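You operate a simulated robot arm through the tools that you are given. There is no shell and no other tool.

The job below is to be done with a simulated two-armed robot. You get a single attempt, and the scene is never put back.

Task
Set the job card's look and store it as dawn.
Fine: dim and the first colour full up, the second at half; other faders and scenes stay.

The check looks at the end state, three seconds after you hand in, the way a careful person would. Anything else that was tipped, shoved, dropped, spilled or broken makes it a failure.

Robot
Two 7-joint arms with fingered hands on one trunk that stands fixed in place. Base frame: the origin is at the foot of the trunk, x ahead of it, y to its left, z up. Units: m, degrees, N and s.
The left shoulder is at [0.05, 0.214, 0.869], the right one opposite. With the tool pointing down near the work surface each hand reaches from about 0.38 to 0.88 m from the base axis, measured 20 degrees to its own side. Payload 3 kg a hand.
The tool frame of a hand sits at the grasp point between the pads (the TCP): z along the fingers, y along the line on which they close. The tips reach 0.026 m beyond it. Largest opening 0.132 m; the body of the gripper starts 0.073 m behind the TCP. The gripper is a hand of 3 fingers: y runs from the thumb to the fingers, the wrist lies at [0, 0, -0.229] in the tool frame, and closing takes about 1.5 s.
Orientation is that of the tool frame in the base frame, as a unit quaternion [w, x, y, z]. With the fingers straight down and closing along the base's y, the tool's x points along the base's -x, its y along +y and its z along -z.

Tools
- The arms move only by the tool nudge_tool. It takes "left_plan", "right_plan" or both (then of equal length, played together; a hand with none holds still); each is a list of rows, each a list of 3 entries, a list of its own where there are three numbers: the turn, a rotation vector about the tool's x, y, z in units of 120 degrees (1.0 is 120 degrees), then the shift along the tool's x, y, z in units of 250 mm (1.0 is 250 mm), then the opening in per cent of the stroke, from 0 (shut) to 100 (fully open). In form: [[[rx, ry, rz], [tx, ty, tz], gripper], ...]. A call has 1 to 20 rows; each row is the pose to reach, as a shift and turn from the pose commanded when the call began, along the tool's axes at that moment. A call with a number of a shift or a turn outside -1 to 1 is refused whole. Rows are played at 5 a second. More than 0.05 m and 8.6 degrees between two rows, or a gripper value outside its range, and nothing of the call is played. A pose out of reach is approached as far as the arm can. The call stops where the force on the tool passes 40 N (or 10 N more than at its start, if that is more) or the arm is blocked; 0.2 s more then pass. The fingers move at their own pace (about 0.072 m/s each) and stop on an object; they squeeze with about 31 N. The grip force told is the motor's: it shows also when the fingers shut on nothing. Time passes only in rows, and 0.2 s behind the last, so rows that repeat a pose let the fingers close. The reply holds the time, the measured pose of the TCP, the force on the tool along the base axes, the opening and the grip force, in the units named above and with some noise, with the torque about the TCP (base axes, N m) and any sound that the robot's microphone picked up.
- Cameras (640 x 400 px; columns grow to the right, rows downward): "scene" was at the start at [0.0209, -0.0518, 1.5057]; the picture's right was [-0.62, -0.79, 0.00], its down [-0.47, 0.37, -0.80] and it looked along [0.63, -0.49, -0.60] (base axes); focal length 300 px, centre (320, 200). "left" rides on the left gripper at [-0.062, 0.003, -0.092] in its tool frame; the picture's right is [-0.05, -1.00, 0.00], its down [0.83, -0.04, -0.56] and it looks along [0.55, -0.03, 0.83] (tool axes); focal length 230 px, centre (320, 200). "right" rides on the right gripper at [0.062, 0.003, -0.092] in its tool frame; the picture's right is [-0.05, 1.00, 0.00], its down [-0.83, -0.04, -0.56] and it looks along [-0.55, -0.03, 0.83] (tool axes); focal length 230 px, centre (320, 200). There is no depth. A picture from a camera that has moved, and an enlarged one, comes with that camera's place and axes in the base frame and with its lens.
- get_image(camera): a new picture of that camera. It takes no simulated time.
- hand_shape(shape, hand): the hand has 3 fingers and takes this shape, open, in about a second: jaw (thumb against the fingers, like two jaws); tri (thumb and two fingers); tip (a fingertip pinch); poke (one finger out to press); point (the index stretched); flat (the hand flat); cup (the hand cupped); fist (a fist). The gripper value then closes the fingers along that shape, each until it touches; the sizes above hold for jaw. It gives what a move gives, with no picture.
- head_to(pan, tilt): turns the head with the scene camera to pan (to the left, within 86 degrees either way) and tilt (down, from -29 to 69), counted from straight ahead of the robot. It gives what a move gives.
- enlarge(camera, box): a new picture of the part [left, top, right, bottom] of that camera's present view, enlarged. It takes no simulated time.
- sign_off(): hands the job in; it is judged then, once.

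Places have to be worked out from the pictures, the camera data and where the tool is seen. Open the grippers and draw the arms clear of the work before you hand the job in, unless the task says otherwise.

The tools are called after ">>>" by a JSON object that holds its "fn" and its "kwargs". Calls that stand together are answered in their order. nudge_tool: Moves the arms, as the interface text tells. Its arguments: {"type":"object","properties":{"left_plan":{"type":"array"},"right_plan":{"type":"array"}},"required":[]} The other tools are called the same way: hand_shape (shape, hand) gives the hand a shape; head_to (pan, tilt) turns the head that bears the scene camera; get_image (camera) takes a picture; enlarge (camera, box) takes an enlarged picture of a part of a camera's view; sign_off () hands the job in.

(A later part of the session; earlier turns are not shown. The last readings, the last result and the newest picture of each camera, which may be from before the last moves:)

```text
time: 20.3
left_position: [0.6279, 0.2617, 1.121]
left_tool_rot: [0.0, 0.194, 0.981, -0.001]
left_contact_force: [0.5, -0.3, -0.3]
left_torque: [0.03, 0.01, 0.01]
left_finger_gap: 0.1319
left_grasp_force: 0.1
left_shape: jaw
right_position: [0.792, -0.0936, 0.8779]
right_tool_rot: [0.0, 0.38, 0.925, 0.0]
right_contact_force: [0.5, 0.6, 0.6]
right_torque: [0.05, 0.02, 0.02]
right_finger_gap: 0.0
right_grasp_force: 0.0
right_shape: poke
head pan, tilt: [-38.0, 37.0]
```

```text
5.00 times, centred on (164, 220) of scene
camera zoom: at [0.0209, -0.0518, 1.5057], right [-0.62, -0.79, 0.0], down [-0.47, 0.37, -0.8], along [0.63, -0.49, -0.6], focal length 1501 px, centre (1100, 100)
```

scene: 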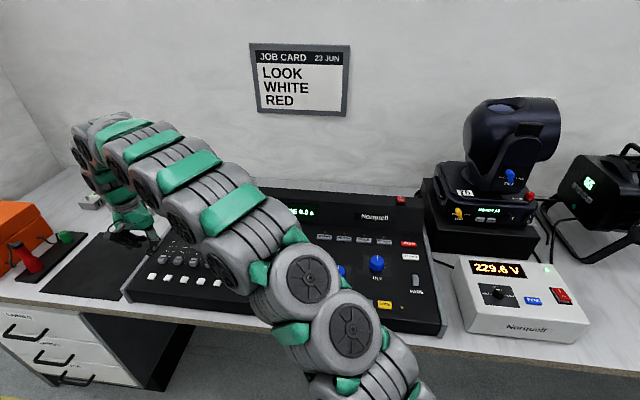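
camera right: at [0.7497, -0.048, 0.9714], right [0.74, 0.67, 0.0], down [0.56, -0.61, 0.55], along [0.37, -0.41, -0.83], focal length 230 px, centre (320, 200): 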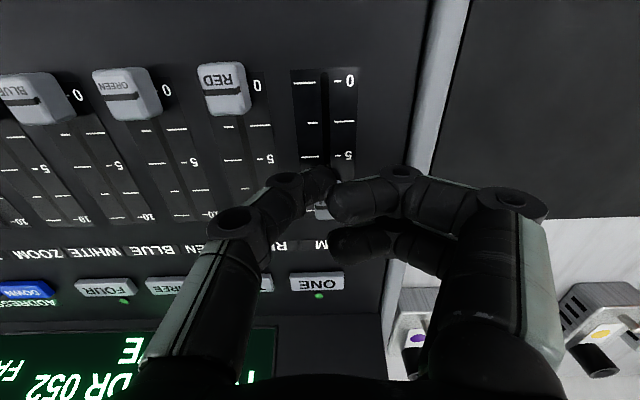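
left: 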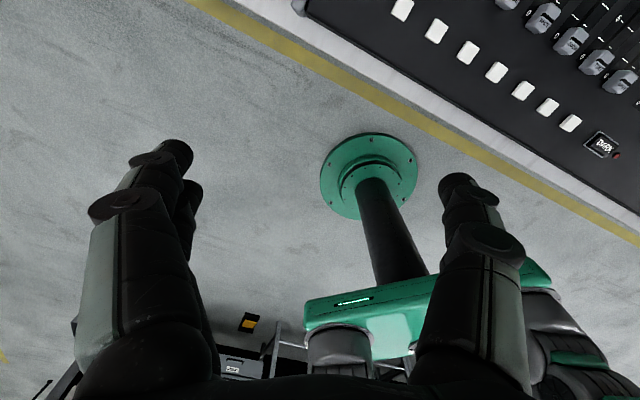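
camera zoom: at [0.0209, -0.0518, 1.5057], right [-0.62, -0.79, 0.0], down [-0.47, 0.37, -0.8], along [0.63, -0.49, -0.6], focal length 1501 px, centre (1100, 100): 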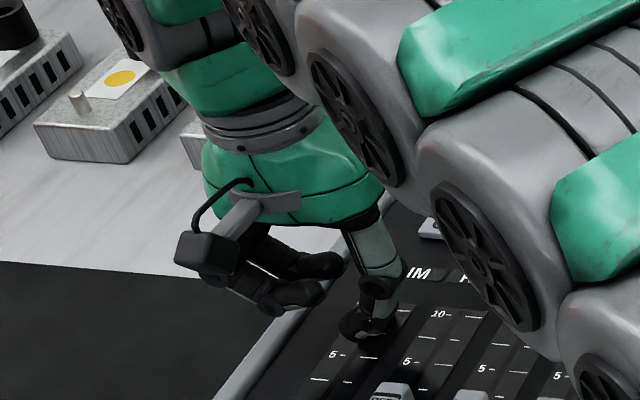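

The DIM cap is sliding ahead of the thumb with almost no force, and the thumb is at f≈0.626. I'll go on in finer steps toward the end stop.

>>> {"fn": "nudge_tool", "kwargs": {"right_plan": [[[0, 0, 0], [-0.02, 0, 0], 100], [[0, 0, 0], [-0.04, 0, 0], 100], [[0, 0, 0], [-0.056, 0, 0], 100], [[0, 0, 0], [-0.056, 0, 0], 100]]}}

>>> {"fn": "enlarge", "kwargs": {"camera": "right", "box": [220, 80, 440, 218]}}

>>> {"fn": "enlarge", "kwargs": {"camera": "scene", "box": [130, 210, 226, 270]}}

```text
time: 21.3
left_position: [0.629, 0.2613, 1.1214]
left_tool_rot: [-0.001, 0.194, 0.981, 0.0]
left_contact_force: [-0.7, -0.6, -0.1]
left_torque: [0.01, -0.01, 0.01]
left_finger_gap: 0.1317
left_grasp_force: 0.1
left_shape: jaw
right_position: [0.802, -0.1045, 0.8787]
right_tool_rot: [0.0, 0.38, 0.925, 0.0]
right_contact_force: [-0.6, -0.4, 0.2]
right_torque: [-0.04, 0.03, 0.0]
right_finger_gap: 0.0001
right_grasp_force: 0.0
right_shape: poke
head pan, tilt: [-38.0, 37.0]
```

```text
2.90 times, centred on (330, 149) of right
camera zoom: at [0.7597, -0.0581, 0.9716], right [0.74, 0.67, 0.0], down [0.56, -0.61, 0.56], along [0.37, -0.41, -0.83], focal length 667 px, centre (291, 348)
```

zoom: 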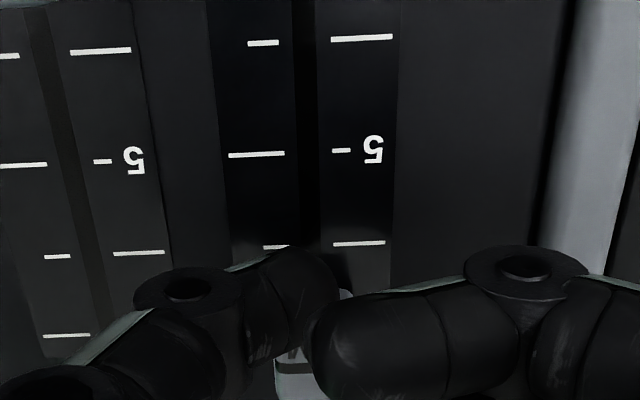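

```text
6.67 times, centred on (178, 240) of scene
camera zoom: at [0.0209, -0.0518, 1.5057], right [-0.62, -0.79, 0.0], down [-0.47, 0.37, -0.8], along [0.63, -0.49, -0.6], focal length 2002 px, centre (1267, -67)
```

zoom: 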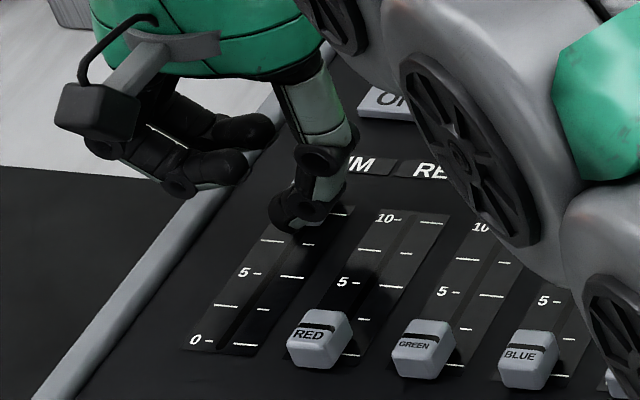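

There is still no resistance with the thumb at f≈0.641, so the cap has not reached its stop. I'll nudge on in 2 mm steps and read the force.

>>> {"fn": "nudge_tool", "kwargs": {"right_plan": [[[0, 0, 0], [-0.008, 0, 0], 100], [[0, 0, 0], [-0.016, 0, 0], 100], [[0, 0, 0], [-0.016, 0, 0], 100]]}}

```text
time: 22.1
left_position: [0.6278, 0.2628, 1.1214]
left_tool_rot: [-0.001, 0.194, 0.981, 0.0]
left_contact_force: [-0.2, -0.2, 0.7]
left_torque: [0.02, -0.01, 0.0]
left_finger_gap: 0.1318
left_grasp_force: 0.1
left_shape: jaw
right_position: [0.8053, -0.1066, 0.878]
right_tool_rot: [-0.001, 0.379, 0.925, 0.0]
right_contact_force: [-5.7, 3.6, 1.9]
right_torque: [0.03, 0.07, -0.03]
right_finger_gap: 0.0
right_grasp_force: 0.1
right_shape: poke
head pan, tilt: [-38.0, 37.0]
```

Resistance of about 6.7 N now pushes back, so DIM is at its end stop with the thumb at f≈0.645. I'll back off 8 mm, lift, and look.

>>> {"fn": "nudge_tool", "kwargs": {"right_plan": [[[0, 0, 0], [0.03, 0, 0], 100], [[0, 0, 0], [0.05, 0, -0.08], 100], [[0, 0, 0], [0.12, 0, -0.2], 100], [[0, 0, 0], [0.25, 0, -0.35], 100], [[0, 0, 0], [0.38, 0, -0.45], 100], [[0, 0, 0], [0.38, 0, -0.45], 100]]}}

>>> {"fn": "get_image", "kwargs": {"camera": "right"}}

>>> {"fn": "enlarge", "kwargs": {"camera": "scene", "box": [130, 180, 290, 280]}}

```text
time: 23.5
left_position: [0.6283, 0.2627, 1.1213]
left_tool_rot: [-0.001, 0.192, 0.981, 0.0]
left_contact_force: [-0.2, 0.2, -0.4]
left_torque: [0.0, 0.0, 0.0]
left_finger_gap: 0.1321
left_grasp_force: 0.0
left_shape: jaw
right_position: [0.7368, -0.0396, 0.9897]
right_tool_rot: [0.0, 0.38, 0.925, 0.0]
right_contact_force: [0.5, 0.4, 0.6]
right_torque: [0.05, 0.0, 0.01]
right_finger_gap: 0.0004
right_grasp_force: 0.0
right_shape: poke
head pan, tilt: [-38.0, 37.0]
```

```text
taken
camera right: at [0.6949, 0.0069, 1.0838], right [0.74, 0.67, 0.0], down [0.56, -0.61, 0.55], along [0.37, -0.41, -0.83], focal length 230 px, centre (320, 200)
```

right: 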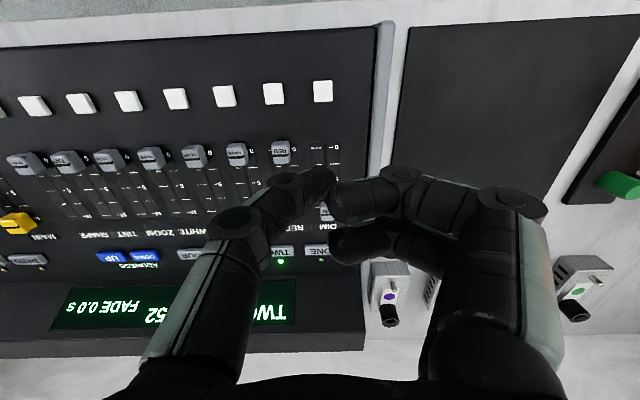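

```text
4.00 times, centred on (210, 230) of scene
camera zoom: at [0.0209, -0.0518, 1.5057], right [-0.62, -0.79, 0.0], down [-0.47, 0.37, -0.8], along [0.63, -0.49, -0.6], focal length 1201 px, centre (760, 80)
```

zoom: 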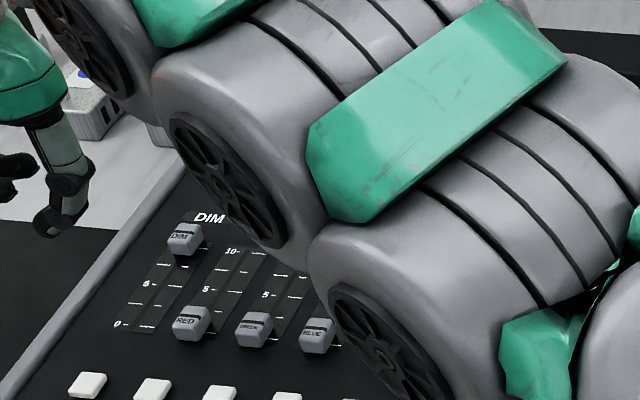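

DIM now sits at the 10 end. Next is RED at l≈0.4475: I shift 45 mm to the right behind its cap and descend to the same height.

>>> {"fn": "nudge_tool", "kwargs": {"right_plan": [[[0, 0, 0], [0.006, -0.09, 0], 100], [[0, 0, 0], [0.012, -0.182, 0], 100], [[0, 0, 0], [0.012, -0.182, 0.15], 100], [[0, 0, 0], [0.012, -0.182, 0.28], 100], [[0, 0, 0], [0.012, -0.182, 0.38], 100], [[0, 0, 0], [0.012, -0.182, 0.43], 100], [[0, 0, 0], [0.012, -0.182, 0.449], 100], [[0, 0, 0], [0.012, -0.182, 0.449], 100]]}}

>>> {"fn": "get_image", "kwargs": {"camera": "right"}}

>>> {"fn": "enlarge", "kwargs": {"camera": "scene", "box": [110, 200, 238, 280]}}

```text
time: 25.3
left_position: [0.6284, 0.2627, 1.1206]
left_tool_rot: [0.001, 0.193, 0.981, 0.0]
left_contact_force: [-0.5, -0.3, -0.7]
left_torque: [-0.02, 0.03, 0.02]
left_finger_gap: 0.1322
left_grasp_force: 0.0
left_shape: jaw
right_position: [0.7023, -0.0687, 0.8774]
right_tool_rot: [0.0, 0.38, 0.925, 0.0]
right_contact_force: [0.3, -0.6, 0.0]
right_torque: [0.01, -0.01, -0.02]
right_finger_gap: 0.0002
right_grasp_force: 0.1
right_shape: poke
head pan, tilt: [-38.0, 37.0]
```

```text
taken
camera right: at [0.6602, -0.023, 0.9709], right [0.74, 0.67, 0.0], down [0.56, -0.61, 0.56], along [0.37, -0.41, -0.83], focal length 230 px, centre (320, 200)
```

right: 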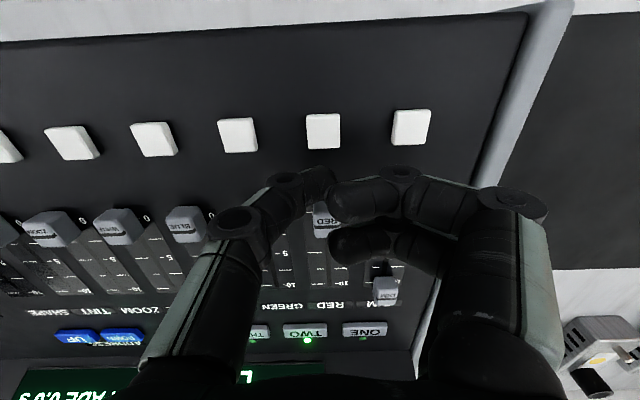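

```text
5.00 times, centred on (174, 240) of scene
camera zoom: at [0.0209, -0.0518, 1.5057], right [-0.62, -0.79, 0.0], down [-0.47, 0.37, -0.8], along [0.63, -0.49, -0.6], focal length 1501 px, centre (1050, 0)
```

zoom: 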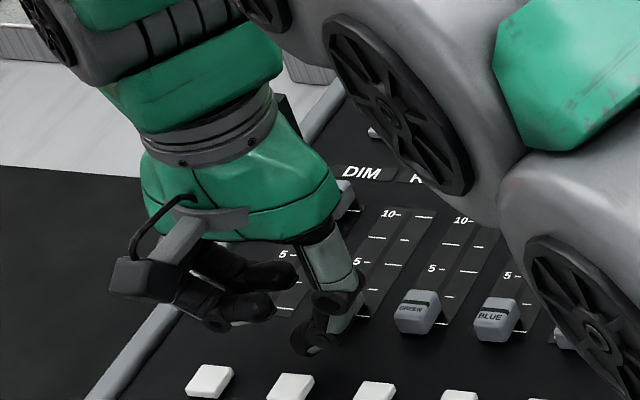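

The thumb is behind RED at l≈0.448, f≈0.545 with no contact. I'll push gently to thumb f≈0.592, which should leave RED just short of the 5 mark at f≈0.619.

>>> {"fn": "nudge_tool", "kwargs": {"right_plan": [[[0, 0, 0], [-0.035, 0, 0], 100], [[0, 0, 0], [-0.07, 0, 0], 100], [[0, 0, 0], [-0.1, 0, 0], 100], [[0, 0, 0], [-0.13, 0, 0], 100], [[0, 0, 0], [-0.16, 0, 0], 100], [[0, 0, 0], [-0.18, 0, 0], 100], [[0, 0, 0], [-0.188, 0, 0], 100], [[0, 0, 0], [-0.188, 0, 0], 100]]}}

>>> {"fn": "enlarge", "kwargs": {"camera": "right", "box": [220, 100, 440, 238]}}

>>> {"fn": "enlarge", "kwargs": {"camera": "scene", "box": [130, 210, 226, 270]}}

```text
time: 27.1
left_position: [0.6271, 0.2632, 1.1205]
left_tool_rot: [0.0, 0.193, 0.981, 0.0]
left_contact_force: [0.9, -0.3, -0.7]
left_torque: [-0.02, -0.01, 0.0]
left_finger_gap: 0.1319
left_grasp_force: 0.0
left_shape: jaw
right_position: [0.7348, -0.1031, 0.8783]
right_tool_rot: [-0.001, 0.38, 0.925, -0.001]
right_contact_force: [-0.6, -0.1, -0.9]
right_torque: [-0.01, -0.03, -0.02]
right_finger_gap: 0.0
right_grasp_force: 0.1
right_shape: poke
head pan, tilt: [-38.0, 37.0]
```

```text
2.90 times, centred on (330, 169) of right
camera zoom: at [0.6937, -0.0566, 0.9714], right [0.74, 0.67, 0.0], down [0.56, -0.61, 0.56], along [0.37, -0.41, -0.83], focal length 667 px, centre (291, 290)
```

zoom: 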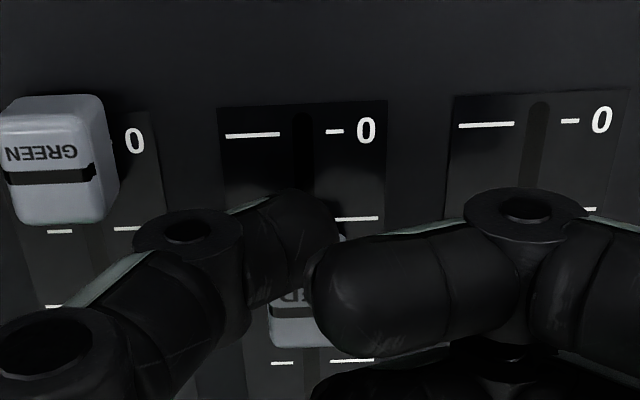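

```text
6.67 times, centred on (178, 240) of scene
camera zoom: at [0.0209, -0.0518, 1.5057], right [-0.62, -0.79, 0.0], down [-0.47, 0.37, -0.8], along [0.63, -0.49, -0.6], focal length 2002 px, centre (1267, -67)
```

zoom: 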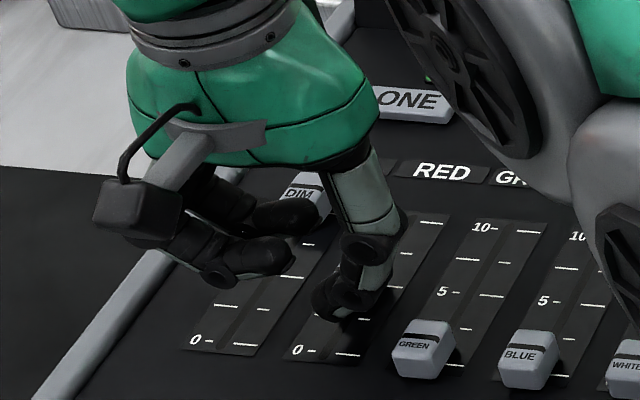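

The RED cap reads f≈0.611, just under the 5 mark at 0.619. I'll push it another 6 mm, then back off and lift to measure it properly.

>>> {"fn": "nudge_tool", "kwargs": {"right_plan": [[[0, 0, 0], [-0.012, 0, 0], 100], [[0, 0, 0], [-0.024, 0, 0], 100], [[0, 0, 0], [-0.024, 0, 0], 100], [[0, 0, 0], [0.02, 0, 0], 100], [[0, 0, 0], [0.04, 0, -0.1], 100], [[0, 0, 0], [0.15, 0, -0.25], 100], [[0, 0, 0], [0.3, 0, -0.4], 100], [[0, 0, 0], [0.42, 0, -0.5], 100], [[0, 0, 0], [0.42, 0, -0.5], 100]]}}

>>> {"fn": "get_image", "kwargs": {"camera": "right"}}

>>> {"fn": "enlarge", "kwargs": {"camera": "scene", "box": [130, 200, 226, 260]}}

```text
refused: row 7 steps farther than a row can; nothing moved
```

```text
taken
camera right: at [0.6937, -0.0566, 0.9714], right [0.74, 0.67, 0.0], down [0.56, -0.61, 0.56], along [0.37, -0.41, -0.83], focal length 230 px, centre (320, 200)
```

right: 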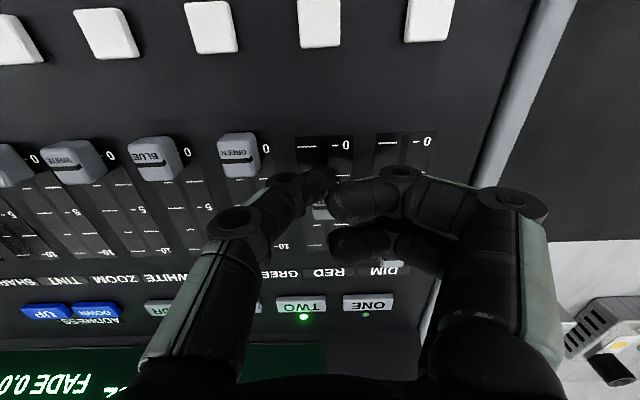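

```text
6.67 times, centred on (178, 230) of scene
camera zoom: at [0.0209, -0.0518, 1.5057], right [-0.62, -0.79, 0.0], down [-0.47, 0.37, -0.8], along [0.63, -0.49, -0.6], focal length 2002 px, centre (1267, 0)
```

zoom: 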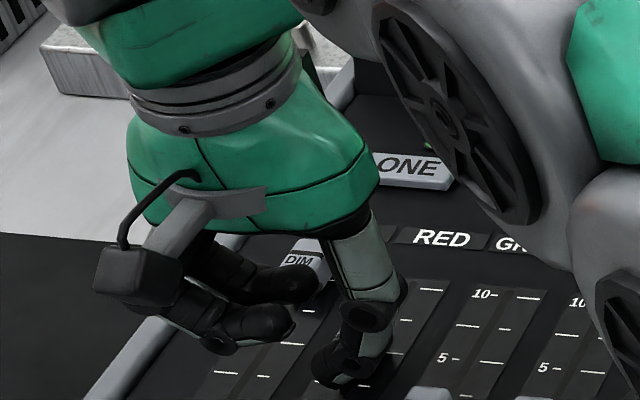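

The call was refused for one step that was too long, so nothing moved. I'll repeat it with smaller lift steps.

>>> {"fn": "nudge_tool", "kwargs": {"right_plan": [[[0, 0, 0], [-0.012, 0, 0], 100], [[0, 0, 0], [-0.024, 0, 0], 100], [[0, 0, 0], [-0.024, 0, 0], 100], [[0, 0, 0], [0.02, 0, 0], 100], [[0, 0, 0], [0.04, 0, -0.1], 100], [[0, 0, 0], [0.13, 0, -0.2], 100], [[0, 0, 0], [0.23, 0, -0.3], 100], [[0, 0, 0], [0.33, 0, -0.4], 100], [[0, 0, 0], [0.42, 0, -0.5], 100], [[0, 0, 0], [0.42, 0, -0.5], 100]]}}

>>> {"fn": "get_image", "kwargs": {"camera": "right"}}

>>> {"fn": "enlarge", "kwargs": {"camera": "scene", "box": [130, 200, 226, 260]}}

```text
time: 29.3
left_position: [0.628, 0.2616, 1.1208]
left_tool_rot: [0.001, 0.193, 0.981, 0.001]
left_contact_force: [0.2, -0.5, 0.3]
left_torque: [-0.03, 0.01, -0.03]
left_finger_gap: 0.132
left_grasp_force: 0.1
left_shape: jaw
right_position: [0.6617, -0.0277, 1.0015]
right_tool_rot: [0.0, 0.381, 0.924, 0.0]
right_contact_force: [-0.1, -0.4, -0.4]
right_torque: [-0.01, 0.0, -0.03]
right_finger_gap: 0.0
right_grasp_force: 0.1
right_shape: poke
head pan, tilt: [-38.0, 37.0]
```

```text
taken
camera right: at [0.6199, 0.0184, 1.0967], right [0.74, 0.67, 0.0], down [0.56, -0.61, 0.55], along [0.37, -0.41, -0.83], focal length 230 px, centre (320, 200)
```

right: 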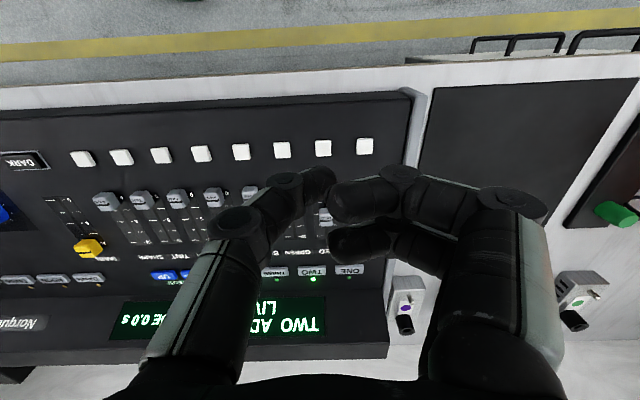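

```text
6.67 times, centred on (178, 230) of scene
camera zoom: at [0.0209, -0.0518, 1.5057], right [-0.62, -0.79, 0.0], down [-0.47, 0.37, -0.8], along [0.63, -0.49, -0.6], focal length 2002 px, centre (1267, 0)
```

zoom: 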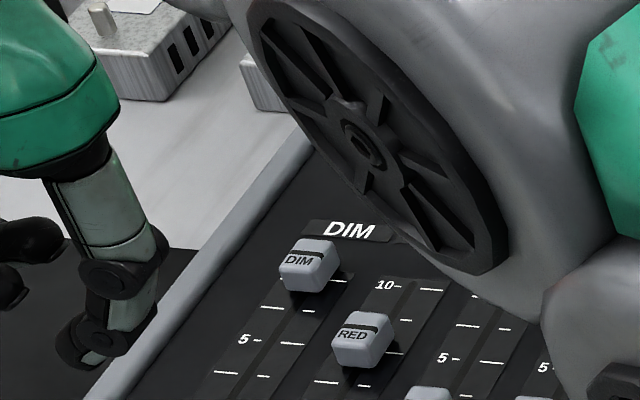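

Both caps are visible: DIM's stripe reads f≈0.662, at the 10 mark, and RED's reads f≈0.617, while the 5 mark is at ≈0.6195. RED needs about 2.5 mm more, so I go back down behind it and push to thumb f≈0.601.

>>> {"fn": "nudge_tool", "kwargs": {"right_plan": [[[0, 0, 0], [-0.19, 0, 0], 100], [[0, 0, 0], [-0.37, 0, 0], 100], [[0, 0, 0], [-0.37, 0, 0.15], 100], [[0, 0, 0], [-0.37, 0, 0.3], 100], [[0, 0, 0], [-0.37, 0, 0.42], 100], [[0, 0, 0], [-0.37, 0, 0.494], 100], [[0, 0, 0], [-0.37, 0, 0.494], 100], [[0, 0, 0], [-0.4, 0, 0.494], 100], [[0, 0, 0], [-0.43, 0, 0.494], 100], [[0, 0, 0], [-0.447, 0, 0.494], 100], [[0, 0, 0], [-0.4556, 0, 0.494], 100], [[0, 0, 0], [-0.4556, 0, 0.494], 100]]}}

>>> {"fn": "enlarge", "kwargs": {"camera": "right", "box": [220, 100, 440, 238]}}

```text
time: 31.9
left_position: [0.629, 0.2626, 1.1217]
left_tool_rot: [0.001, 0.194, 0.981, 0.001]
left_contact_force: [0.3, 0.1, -0.7]
left_torque: [0.0, -0.01, -0.01]
left_finger_gap: 0.1321
left_grasp_force: 0.1
left_shape: jaw
right_position: [0.7435, -0.1085, 0.8776]
right_tool_rot: [0.0, 0.381, 0.925, 0.0]
right_contact_force: [-0.4, -0.9, -0.5]
right_torque: [-0.05, -0.01, 0.01]
right_finger_gap: 0.0001
right_grasp_force: 0.1
right_shape: poke
head pan, tilt: [-38.0, 37.0]
```

```text
2.90 times, centred on (330, 169) of right
camera zoom: at [0.701, -0.0628, 0.9725], right [0.74, 0.67, 0.0], down [0.56, -0.61, 0.56], along [0.37, -0.41, -0.83], focal length 667 px, centre (291, 290)
```

zoom: 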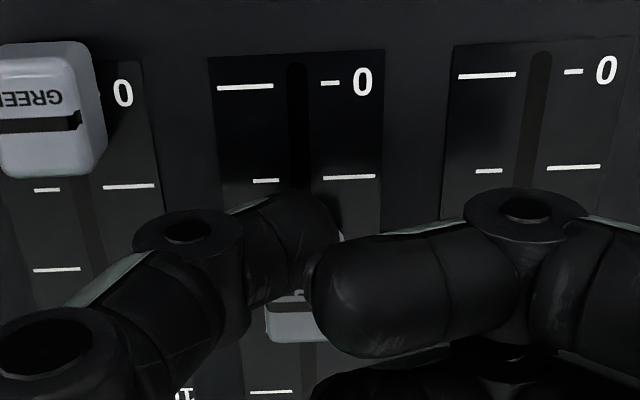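

The thumb reached f≈0.602 and the cap stripe reads about 0.620. I'll back off, lift and check RED against the 5 mark.

>>> {"fn": "nudge_tool", "kwargs": {"right_plan": [[[0, 0, 0], [0.04, 0, 0], 100], [[0, 0, 0], [0.06, 0, -0.1], 100], [[0, 0, 0], [0.15, 0, -0.2], 100], [[0, 0, 0], [0.25, 0, -0.3], 100], [[0, 0, 0], [0.35, 0, -0.4], 100], [[0, 0, 0], [0.44, 0, -0.5], 100], [[0, 0, 0], [0.44, 0, -0.5], 100]]}}

>>> {"fn": "enlarge", "kwargs": {"camera": "scene", "box": [130, 200, 226, 260]}}

>>> {"fn": "get_image", "kwargs": {"camera": "scene"}}

```text
time: 33.5
left_position: [0.6298, 0.2626, 1.1222]
left_tool_rot: [0.001, 0.193, 0.981, 0.0]
left_contact_force: [-0.6, 0.1, 0.0]
left_torque: [-0.01, -0.03, -0.05]
left_finger_gap: 0.132
left_grasp_force: 0.2
left_shape: jaw
right_position: [0.6651, -0.0301, 1.0051]
right_tool_rot: [0.001, 0.381, 0.925, 0.001]
right_contact_force: [0.7, -0.5, -1.4]
right_torque: [-0.02, 0.02, -0.03]
right_finger_gap: 0.0
right_grasp_force: 0.1
right_shape: poke
head pan, tilt: [-38.0, 37.0]
```

```text
6.67 times, centred on (178, 230) of scene
camera zoom: at [0.0209, -0.0518, 1.5057], right [-0.62, -0.79, 0.0], down [-0.47, 0.37, -0.8], along [0.63, -0.49, -0.6], focal length 2002 px, centre (1267, 0)
```

zoom: 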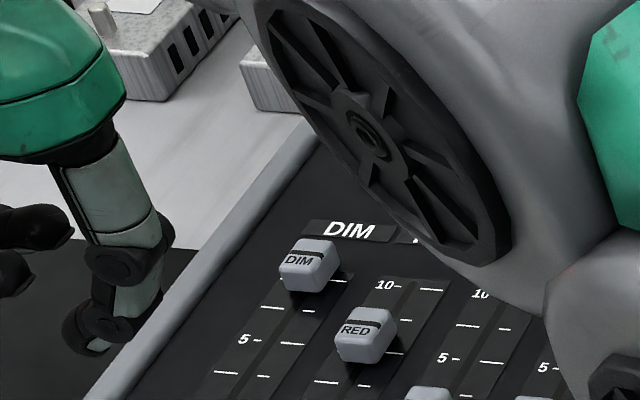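

```text
taken
```

scene: 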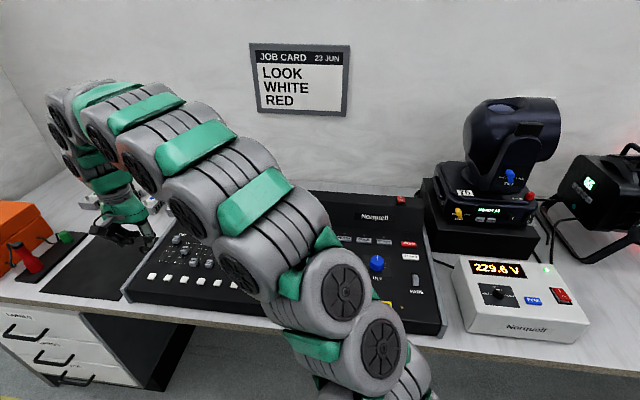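

RED now reads f≈0.620, on the 5 mark, and a red glow shows by the lamp. The curled fingers clear the neighbouring caps by about 3 cm, so I go to WHITE at l≈0.3095 and descend behind its cap.

>>> {"fn": "nudge_tool", "kwargs": {"right_plan": [[[0, 0, 0], [-0.05, -0.15, 0], 100], [[0, 0, 0], [-0.1, -0.3, 0], 100], [[0, 0, 0], [-0.15, -0.45, 0], 100], [[0, 0, 0], [-0.214, -0.558, 0], 100], [[0, 0, 0], [-0.214, -0.558, 0.15], 100], [[0, 0, 0], [-0.214, -0.558, 0.3], 100], [[0, 0, 0], [-0.214, -0.558, 0.4], 100], [[0, 0, 0], [-0.214, -0.558, 0.4], 100]]}}

>>> {"fn": "get_image", "kwargs": {"camera": "right"}}

>>> {"fn": "enlarge", "kwargs": {"camera": "scene", "box": [160, 200, 288, 280]}}

```text
time: 35.3
left_position: [0.6288, 0.2611, 1.1212]
left_tool_rot: [0.0, 0.193, 0.981, 0.001]
left_contact_force: [0.4, 0.3, -1.2]
left_torque: [0.01, 0.02, -0.02]
left_finger_gap: 0.1321
left_grasp_force: 0.0
left_shape: jaw
right_position: [0.6053, -0.1678, 0.9029]
right_tool_rot: [0.0, 0.38, 0.925, 0.0]
right_contact_force: [-1.4, -0.2, 0.0]
right_torque: [0.02, 0.02, 0.03]
right_finger_gap: 0.0001
right_grasp_force: 0.1
right_shape: poke
head pan, tilt: [-38.0, 37.0]
```

```text
taken
camera right: at [0.563, -0.121, 0.9969], right [0.74, 0.67, 0.0], down [0.56, -0.61, 0.56], along [0.37, -0.41, -0.83], focal length 230 px, centre (320, 200)
```

right: 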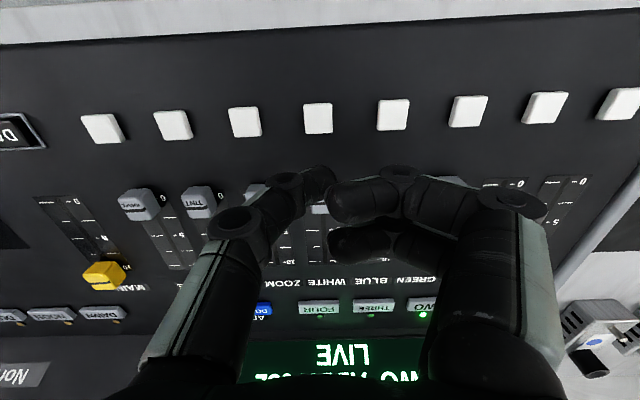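

```text
5.00 times, centred on (224, 240) of scene
camera zoom: at [0.0209, -0.0518, 1.5057], right [-0.62, -0.79, 0.0], down [-0.47, 0.37, -0.8], along [0.63, -0.49, -0.6], focal length 1501 px, centre (800, 0)
```

zoom: 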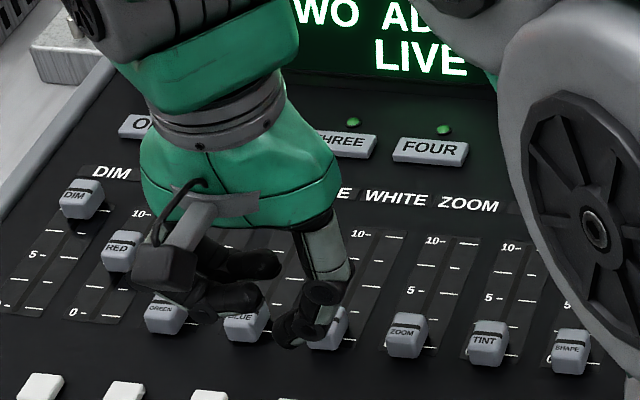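

The thumb is above the gap behind WHITE at l≈0.309, f≈0.547. I'll descend the last 25 mm and push WHITE forward, stopping about 8 mm short of the stop.

>>> {"fn": "nudge_tool", "kwargs": {"right_plan": [[[0, 0, 0], [0, 0, 0.06], 100], [[0, 0, 0], [0, 0, 0.1], 100], [[0, 0, 0], [0, 0, 0.1], 100], [[0, 0, 0], [-0.04, 0, 0.1], 100], [[0, 0, 0], [-0.08, 0, 0.1], 100], [[0, 0, 0], [-0.12, 0, 0.1], 100], [[0, 0, 0], [-0.16, 0, 0.1], 100], [[0, 0, 0], [-0.2, 0, 0.1], 100], [[0, 0, 0], [-0.24, 0, 0.1], 100], [[0, 0, 0], [-0.28, 0, 0.1], 100], [[0, 0, 0], [-0.32, 0, 0.1], 100], [[0, 0, 0], [-0.36, 0, 0.1], 100], [[0, 0, 0], [-0.36, 0, 0.1], 100]]}}

>>> {"fn": "enlarge", "kwargs": {"camera": "scene", "box": [160, 200, 288, 280]}}

>>> {"fn": "get_image", "kwargs": {"camera": "right"}}

```text
time: 38.1
left_position: [0.6287, 0.2619, 1.121]
left_tool_rot: [-0.001, 0.193, 0.981, 0.0]
left_contact_force: [1.1, 0.4, -0.2]
left_torque: [0.01, -0.04, -0.02]
left_finger_gap: 0.1316
left_grasp_force: 0.1
left_shape: jaw
right_position: [0.669, -0.232, 0.8793]
right_tool_rot: [0.0, 0.379, 0.925, 0.0]
right_contact_force: [-0.3, -0.7, -0.7]
right_torque: [-0.02, -0.05, 0.02]
right_finger_gap: 0.0001
right_grasp_force: 0.0
right_shape: poke
head pan, tilt: [-38.0, 37.0]
```

```text
5.00 times, centred on (224, 240) of scene
camera zoom: at [0.0209, -0.0518, 1.5057], right [-0.62, -0.79, 0.0], down [-0.47, 0.37, -0.8], along [0.63, -0.49, -0.6], focal length 1501 px, centre (800, 0)
```

zoom: 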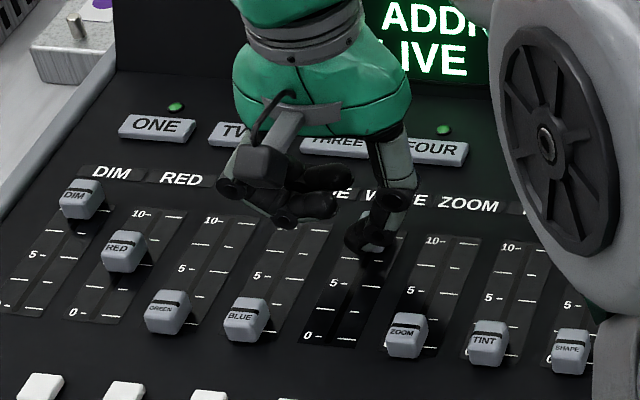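

```text
taken
camera right: at [0.6267, -0.186, 0.9736], right [0.74, 0.67, 0.0], down [0.56, -0.61, 0.55], along [0.37, -0.41, -0.83], focal length 230 px, centre (320, 200)
```

right: 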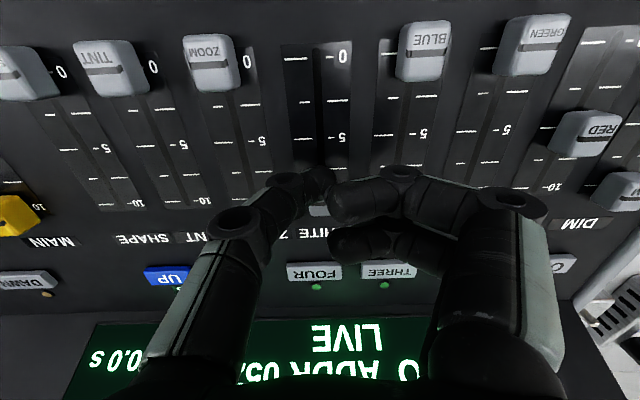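

WHITE is moving freely, with the thumb at f≈0.637. I'll close the last few millimetres in 2 mm steps until resistance appears.

>>> {"fn": "nudge_tool", "kwargs": {"right_plan": [[[0, 0, 0], [-0.01, 0, 0], 100], [[0, 0, 0], [-0.02, 0, 0], 100], [[0, 0, 0], [-0.028, 0, 0], 100], [[0, 0, 0], [-0.032, 0, 0], 100], [[0, 0, 0], [-0.032, 0, 0], 100]]}}

```text
time: 39.3
left_position: [0.6292, 0.2624, 1.1214]
left_tool_rot: [0.0, 0.193, 0.981, 0.0]
left_contact_force: [0.1, -0.2, -1.1]
left_torque: [0.02, 0.01, -0.02]
left_finger_gap: 0.1317
left_grasp_force: 0.0
left_shape: jaw
right_position: [0.6747, -0.2355, 0.8797]
right_tool_rot: [-0.001, 0.38, 0.925, -0.001]
right_contact_force: [-4.4, 4.7, 2.2]
right_torque: [0.1, 0.08, 0.0]
right_finger_gap: 0.0001
right_grasp_force: 0.2
right_shape: poke
head pan, tilt: [-38.0, 37.0]
```

About 6.4 N of pushback, so WHITE is at its stop. I'll back off, lift clear and check all three faders.

>>> {"fn": "nudge_tool", "kwargs": {"right_plan": [[[0, 0, 0], [0.04, 0, 0], 100], [[0, 0, 0], [0.06, 0, -0.1], 100], [[0, 0, 0], [0.12, 0, -0.25], 100], [[0, 0, 0], [0.2, -0.02, -0.4], 100], [[0, 0, 0], [0.28, -0.04, -0.55], 100], [[0, 0, 0], [0.3, -0.04, -0.65], 100], [[0, 0, 0], [0.3, -0.04, -0.65], 100]]}}

>>> {"fn": "get_image", "kwargs": {"camera": "right"}}

>>> {"fn": "enlarge", "kwargs": {"camera": "right", "box": [200, 0, 520, 200]}}

>>> {"fn": "get_image", "kwargs": {"camera": "scene"}}

>>> {"fn": "enlarge", "kwargs": {"camera": "scene", "box": [140, 200, 268, 280]}}

```text
time: 40.9
left_position: [0.6283, 0.2631, 1.121]
left_tool_rot: [0.001, 0.194, 0.981, 0.0]
left_contact_force: [-0.2, 0.2, -0.3]
left_torque: [-0.01, -0.02, -0.01]
left_finger_gap: 0.132
left_grasp_force: 0.0
left_shape: jaw
right_position: [0.612, -0.1932, 1.0405]
right_tool_rot: [0.0, 0.381, 0.925, 0.0]
right_contact_force: [-0.3, 0.4, -0.2]
right_torque: [0.0, -0.02, -0.02]
right_finger_gap: 0.0
right_grasp_force: 0.0
right_shape: poke
head pan, tilt: [-38.0, 37.0]
```

```text
taken
camera right: at [0.5708, -0.1459, 1.1339], right [0.74, 0.67, 0.0], down [0.56, -0.61, 0.56], along [0.37, -0.41, -0.83], focal length 230 px, centre (320, 200)
```

right: 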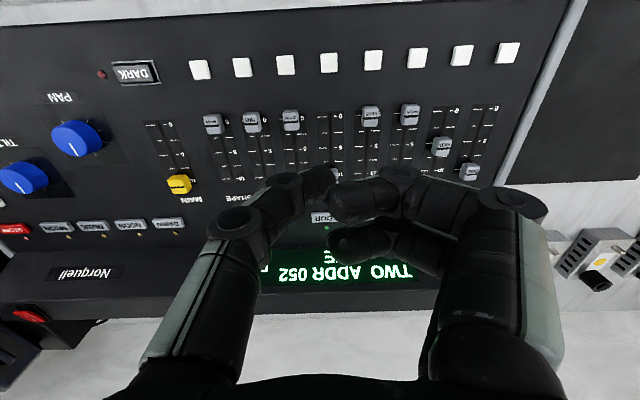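

```text
2.00 times, centred on (360, 100) of right
camera zoom: at [0.5708, -0.1459, 1.1339], right [0.74, 0.67, 0.0], down [0.56, -0.61, 0.56], along [0.37, -0.41, -0.83], focal length 460 px, centre (240, 400)
```

zoom: 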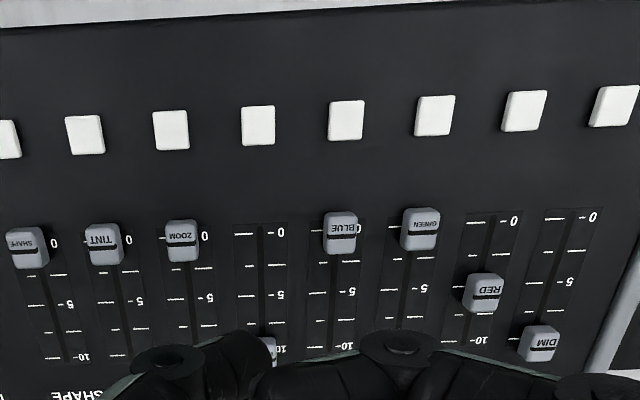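

```text
taken
```

scene: 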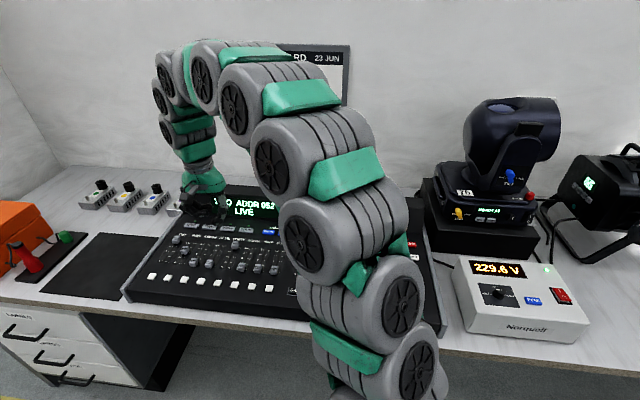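

```text
5.00 times, centred on (204, 240) of scene
camera zoom: at [0.0209, -0.0518, 1.5057], right [-0.62, -0.79, 0.0], down [-0.47, 0.37, -0.8], along [0.63, -0.49, -0.6], focal length 1501 px, centre (900, 0)
```

zoom: 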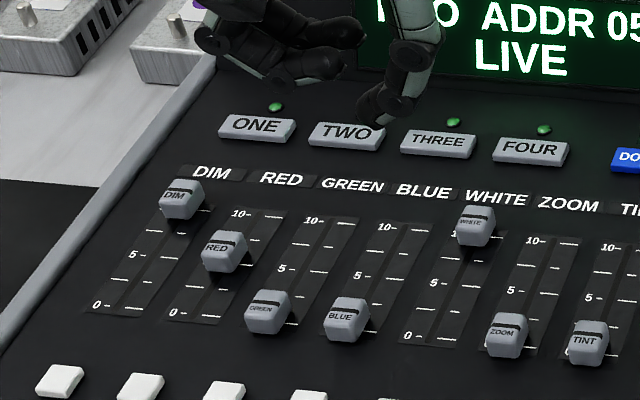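

DIM and WHITE sit at 10 and RED at 5 (fraction about 0.51), with the other caps unmoved. Next is storing: DAWN is at l≈0.046, f≈0.731 and STORE at l≈-0.215, f≈0.731, both with tops at z≈0.846. I'll move above DAWN first to check alignment.

>>> {"fn": "nudge_tool", "kwargs": {"right_plan": [[[0, 0, 0], [-0.09, -0.14, 0], 100], [[0, 0, 0], [-0.18, -0.28, 0], 100], [[0, 0, 0], [-0.27, -0.42, 0], 100], [[0, 0, 0], [-0.36, -0.56, 0], 100], [[0, 0, 0], [-0.45, -0.7, 0], 100], [[0, 0, 0], [-0.55, -0.84, 0], 100], [[0, 0, 0], [-0.64, -0.98, 0], 100], [[0, 0, 0], [-0.645, -0.998, 0], 100], [[0, 0, 0], [-0.645, -0.998, 0], 100]]}}

>>> {"fn": "get_image", "kwargs": {"camera": "right"}}

>>> {"fn": "get_image", "kwargs": {"camera": "scene"}}

```text
time: 42.9
left_position: [0.628, 0.2621, 1.1218]
left_tool_rot: [0.0, 0.193, 0.981, 0.0]
left_contact_force: [0.3, 0.5, 0.7]
left_torque: [-0.02, 0.0, -0.04]
left_finger_gap: 0.1319
left_grasp_force: 0.1
left_shape: jaw
right_position: [0.552, -0.4838, 1.0435]
right_tool_rot: [0.0, 0.38, 0.925, 0.0]
right_contact_force: [0.4, 1.1, 0.8]
right_torque: [-0.02, 0.02, 0.0]
right_finger_gap: 0.0
right_grasp_force: 0.1
right_shape: poke
head pan, tilt: [-38.0, 37.0]
```

```text
taken
camera right: at [0.5111, -0.4383, 1.1363], right [0.74, 0.67, 0.0], down [0.56, -0.61, 0.56], along [0.37, -0.41, -0.83], focal length 230 px, centre (320, 200)
```

right: 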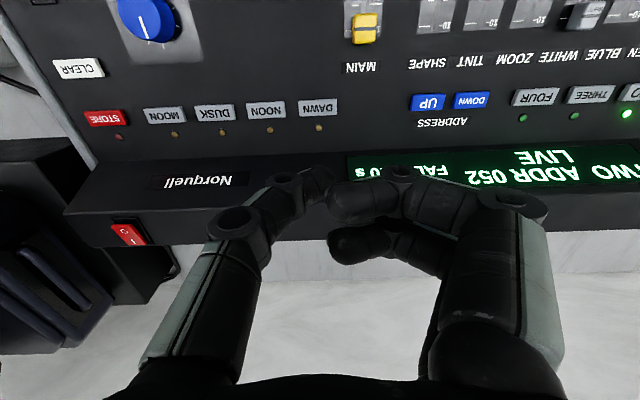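

```text
taken
```

scene: 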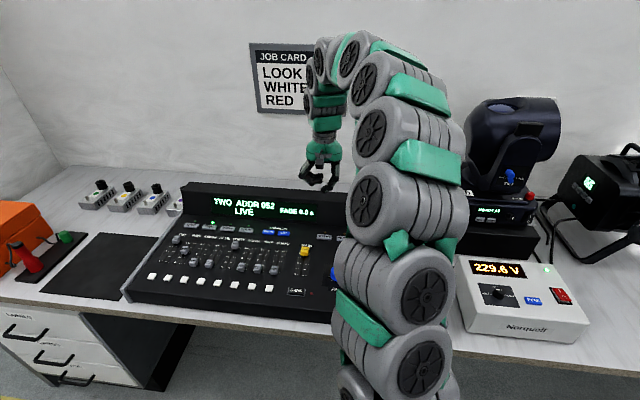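

DAWN and STORE positions are confirmed at (l 0.046, f 0.731) and (l -0.2155, f 0.731). STORE has to come first, so I'll travel right along the row at this height.

>>> {"fn": "nudge_tool", "kwargs": {"right_plan": [[[0, 0, 0], [0, -0.16, 0], 100], [[0, 0, 0], [0, -0.32, 0], 100], [[0, 0, 0], [0, -0.48, 0], 100], [[0, 0, 0], [0, -0.64, 0], 100], [[0, 0, 0], [0, -0.8, 0], 100], [[0, 0, 0], [0, -0.96, 0], 100], [[0, 0, 0], [0, -1.0, 0], 100], [[0, 0, 0], [0, -1.0, 0], 100]]}}

>>> {"fn": "get_image", "kwargs": {"camera": "right"}}

>>> {"fn": "get_image", "kwargs": {"camera": "scene"}}

```text
time: 44.7
left_position: [0.6281, 0.2621, 1.1219]
left_tool_rot: [0.0, 0.194, 0.981, 0.0]
left_contact_force: [1.0, -0.3, 0.7]
left_torque: [0.02, 0.02, 0.01]
left_finger_gap: 0.132
left_grasp_force: 0.0
left_shape: jaw
right_position: [0.3778, -0.6607, 1.0422]
right_tool_rot: [0.0, 0.38, 0.925, 0.0]
right_contact_force: [-0.5, -0.1, -0.3]
right_torque: [-0.01, 0.01, 0.0]
right_finger_gap: 0.0
right_grasp_force: 0.0
right_shape: poke
head pan, tilt: [-38.0, 37.0]
```

```text
taken
camera right: at [0.3354, -0.6148, 1.1358], right [0.74, 0.67, 0.0], down [0.56, -0.61, 0.55], along [0.37, -0.41, -0.83], focal length 230 px, centre (320, 200)
```

right: 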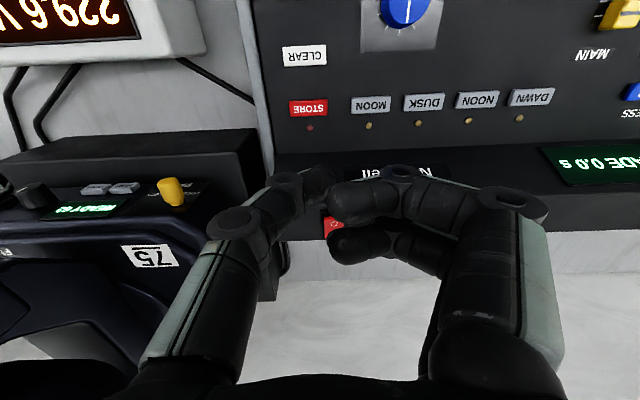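

```text
taken
```

scene: 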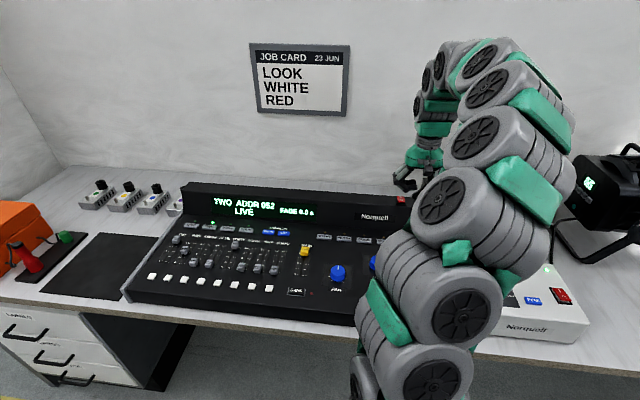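

STORE's refined place is l≈-0.2145, f≈0.731, and the tool is about 15 mm left of it. The moving head's base stays beyond l≈-0.345, clear of the hand. I'll centre over STORE and descend to about 25 mm above it.

>>> {"fn": "nudge_tool", "kwargs": {"right_plan": [[[0, 0, 0], [0.012, -0.058, 0], 100], [[0, 0, 0], [0.012, -0.058, 0.15], 100], [[0, 0, 0], [0.012, -0.058, 0.3], 100], [[0, 0, 0], [0.012, -0.058, 0.45], 100], [[0, 0, 0], [0.012, -0.058, 0.57], 100], [[0, 0, 0], [0.012, -0.058, 0.57], 100]]}}

>>> {"fn": "get_image", "kwargs": {"camera": "right"}}

>>> {"fn": "get_image", "kwargs": {"camera": "scene"}}

>>> {"fn": "enlarge", "kwargs": {"camera": "scene", "box": [320, 180, 448, 260]}}

```text
time: 46.1
left_position: [0.6284, 0.2612, 1.1209]
left_tool_rot: [0.001, 0.193, 0.981, 0.0]
left_contact_force: [0.7, 0.7, -1.0]
left_torque: [0.01, 0.02, -0.01]
left_finger_gap: 0.1316
left_grasp_force: 0.0
left_shape: jaw
right_position: [0.3648, -0.6674, 0.8987]
right_tool_rot: [0.0, 0.38, 0.925, 0.001]
right_contact_force: [-0.7, 0.1, 0.1]
right_torque: [-0.02, -0.03, 0.0]
right_finger_gap: 0.0001
right_grasp_force: 0.0
right_shape: poke
head pan, tilt: [-38.0, 37.0]
```

```text
taken
camera right: at [0.323, -0.6214, 0.9915], right [0.74, 0.67, 0.0], down [0.56, -0.61, 0.56], along [0.37, -0.41, -0.83], focal length 230 px, centre (320, 200)
```

right: 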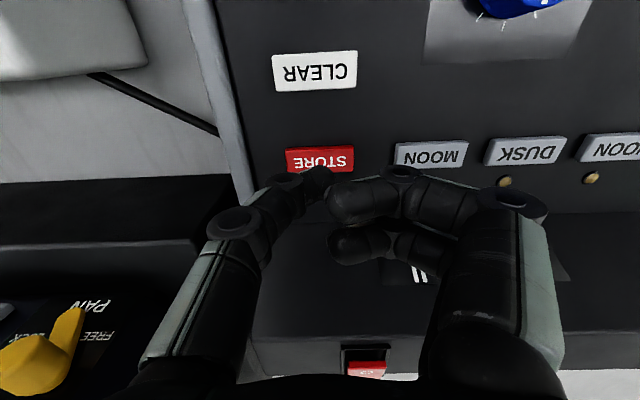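

```text
taken
```

scene: 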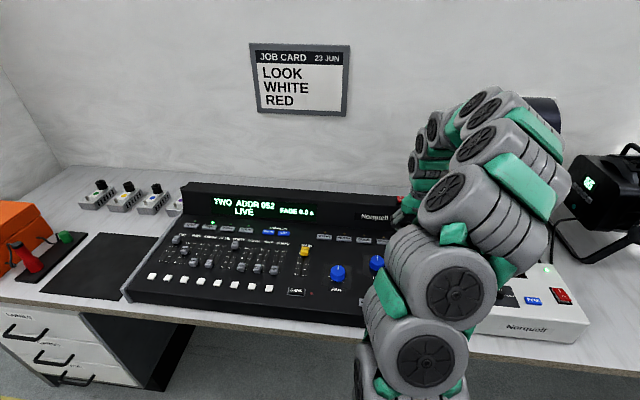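

```text
5.00 times, centred on (384, 220) of scene
camera zoom: at [0.0209, -0.0518, 1.5057], right [-0.62, -0.79, 0.0], down [-0.47, 0.37, -0.8], along [0.63, -0.49, -0.6], focal length 1501 px, centre (0, 100)
```

zoom: 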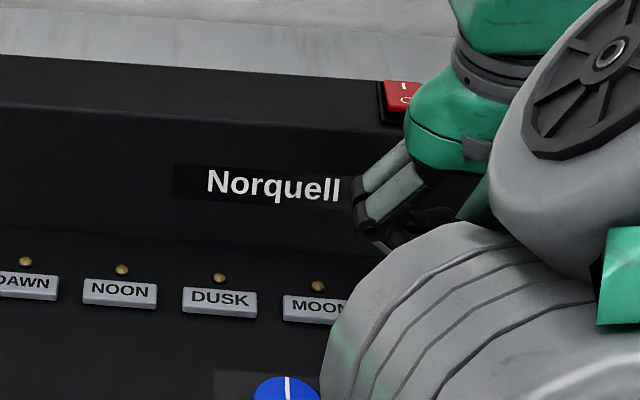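

Aligned: the tip is at l≈-0.214, f≈0.731, right over STORE, with nothing touching. I'll descend in fine steps to press it and watch force and sound.

>>> {"fn": "nudge_tool", "kwargs": {"right_plan": [[[0, 0, 0], [0, 0, 0.05], 100], [[0, 0, 0], [0, 0, 0.085], 100], [[0, 0, 0], [0, 0, 0.095], 100], [[0, 0, 0], [0, 0, 0.103], 100], [[0, 0, 0], [0, 0, 0.11], 100], [[0, 0, 0], [0, 0, 0.11], 100]]}}

>>> {"fn": "get_image", "kwargs": {"camera": "right"}}

```text
time: 47.5
left_position: [0.6288, 0.2616, 1.1216]
left_tool_rot: [-0.001, 0.193, 0.981, 0.0]
left_contact_force: [-0.1, -0.2, 0.5]
left_torque: [0.02, -0.01, 0.03]
left_finger_gap: 0.132
left_grasp_force: 0.1
left_shape: jaw
right_position: [0.3647, -0.6683, 0.8721]
right_tool_rot: [0.0, 0.38, 0.925, 0.0]
right_contact_force: [0.3, 0.1, 1.1]
right_torque: [-0.02, 0.01, 0.03]
right_finger_gap: 0.0001
right_grasp_force: 0.1
right_shape: poke
head pan, tilt: [-38.0, 37.0]
heard: click
```

```text
taken
camera right: at [0.3229, -0.6222, 0.9659], right [0.74, 0.67, 0.0], down [0.56, -0.61, 0.56], along [0.37, -0.41, -0.83], focal length 230 px, centre (320, 200)
```

right: 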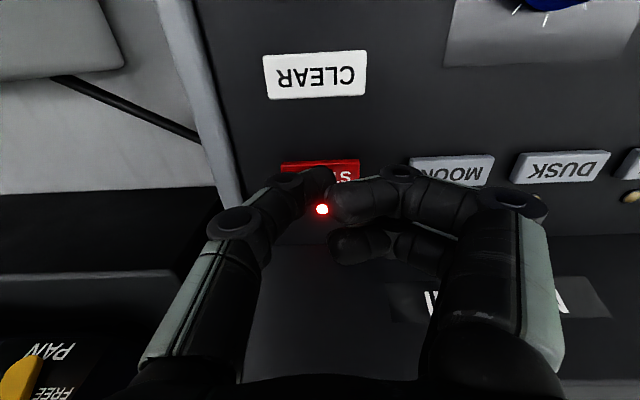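

A click was heard and the LED by STORE is lit red. I'll lift straight up and see whether it stays armed.

>>> {"fn": "nudge_tool", "kwargs": {"right_plan": [[[0, 0, 0], [0, 0, -0.06], 100], [[0, 0, 0], [0, 0, -0.2], 100]]}}

>>> {"fn": "get_image", "kwargs": {"camera": "right"}}

>>> {"fn": "get_image", "kwargs": {"camera": "scene"}}

>>> {"fn": "enlarge", "kwargs": {"camera": "scene", "box": [180, 180, 436, 340]}}

```text
time: 48.1
left_position: [0.6284, 0.2624, 1.1213]
left_tool_rot: [0.0, 0.194, 0.981, 0.0]
left_contact_force: [-1.0, 0.1, 0.3]
left_torque: [0.0, 0.0, 0.0]
left_finger_gap: 0.132
left_grasp_force: 0.0
left_shape: jaw
right_position: [0.3665, -0.6697, 0.9225]
right_tool_rot: [-0.001, 0.38, 0.925, 0.0]
right_contact_force: [-1.2, -0.5, -0.2]
right_torque: [-0.01, 0.0, -0.03]
right_finger_gap: 0.0
right_grasp_force: 0.0
right_shape: poke
head pan, tilt: [-38.0, 37.0]
```

```text
taken
camera right: at [0.3235, -0.6229, 1.0161], right [0.74, 0.67, 0.0], down [0.56, -0.62, 0.55], along [0.37, -0.41, -0.83], focal length 230 px, centre (320, 200)
```

right: 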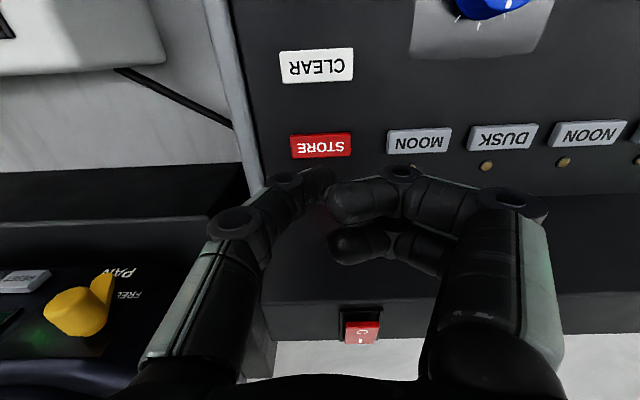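

```text
taken
```

scene: 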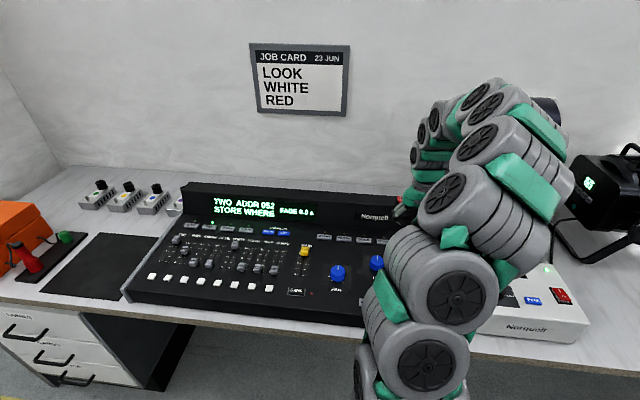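

```text
2.50 times, centred on (308, 260) of scene
camera zoom: at [0.0209, -0.0518, 1.5057], right [-0.62, -0.79, 0.0], down [-0.47, 0.37, -0.8], along [0.63, -0.49, -0.6], focal length 751 px, centre (350, 50)
```

zoom: 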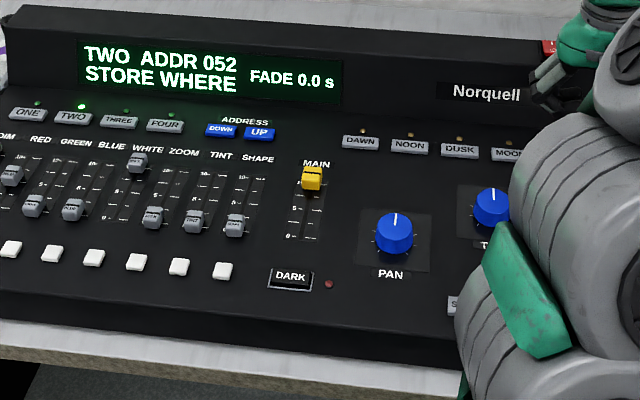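

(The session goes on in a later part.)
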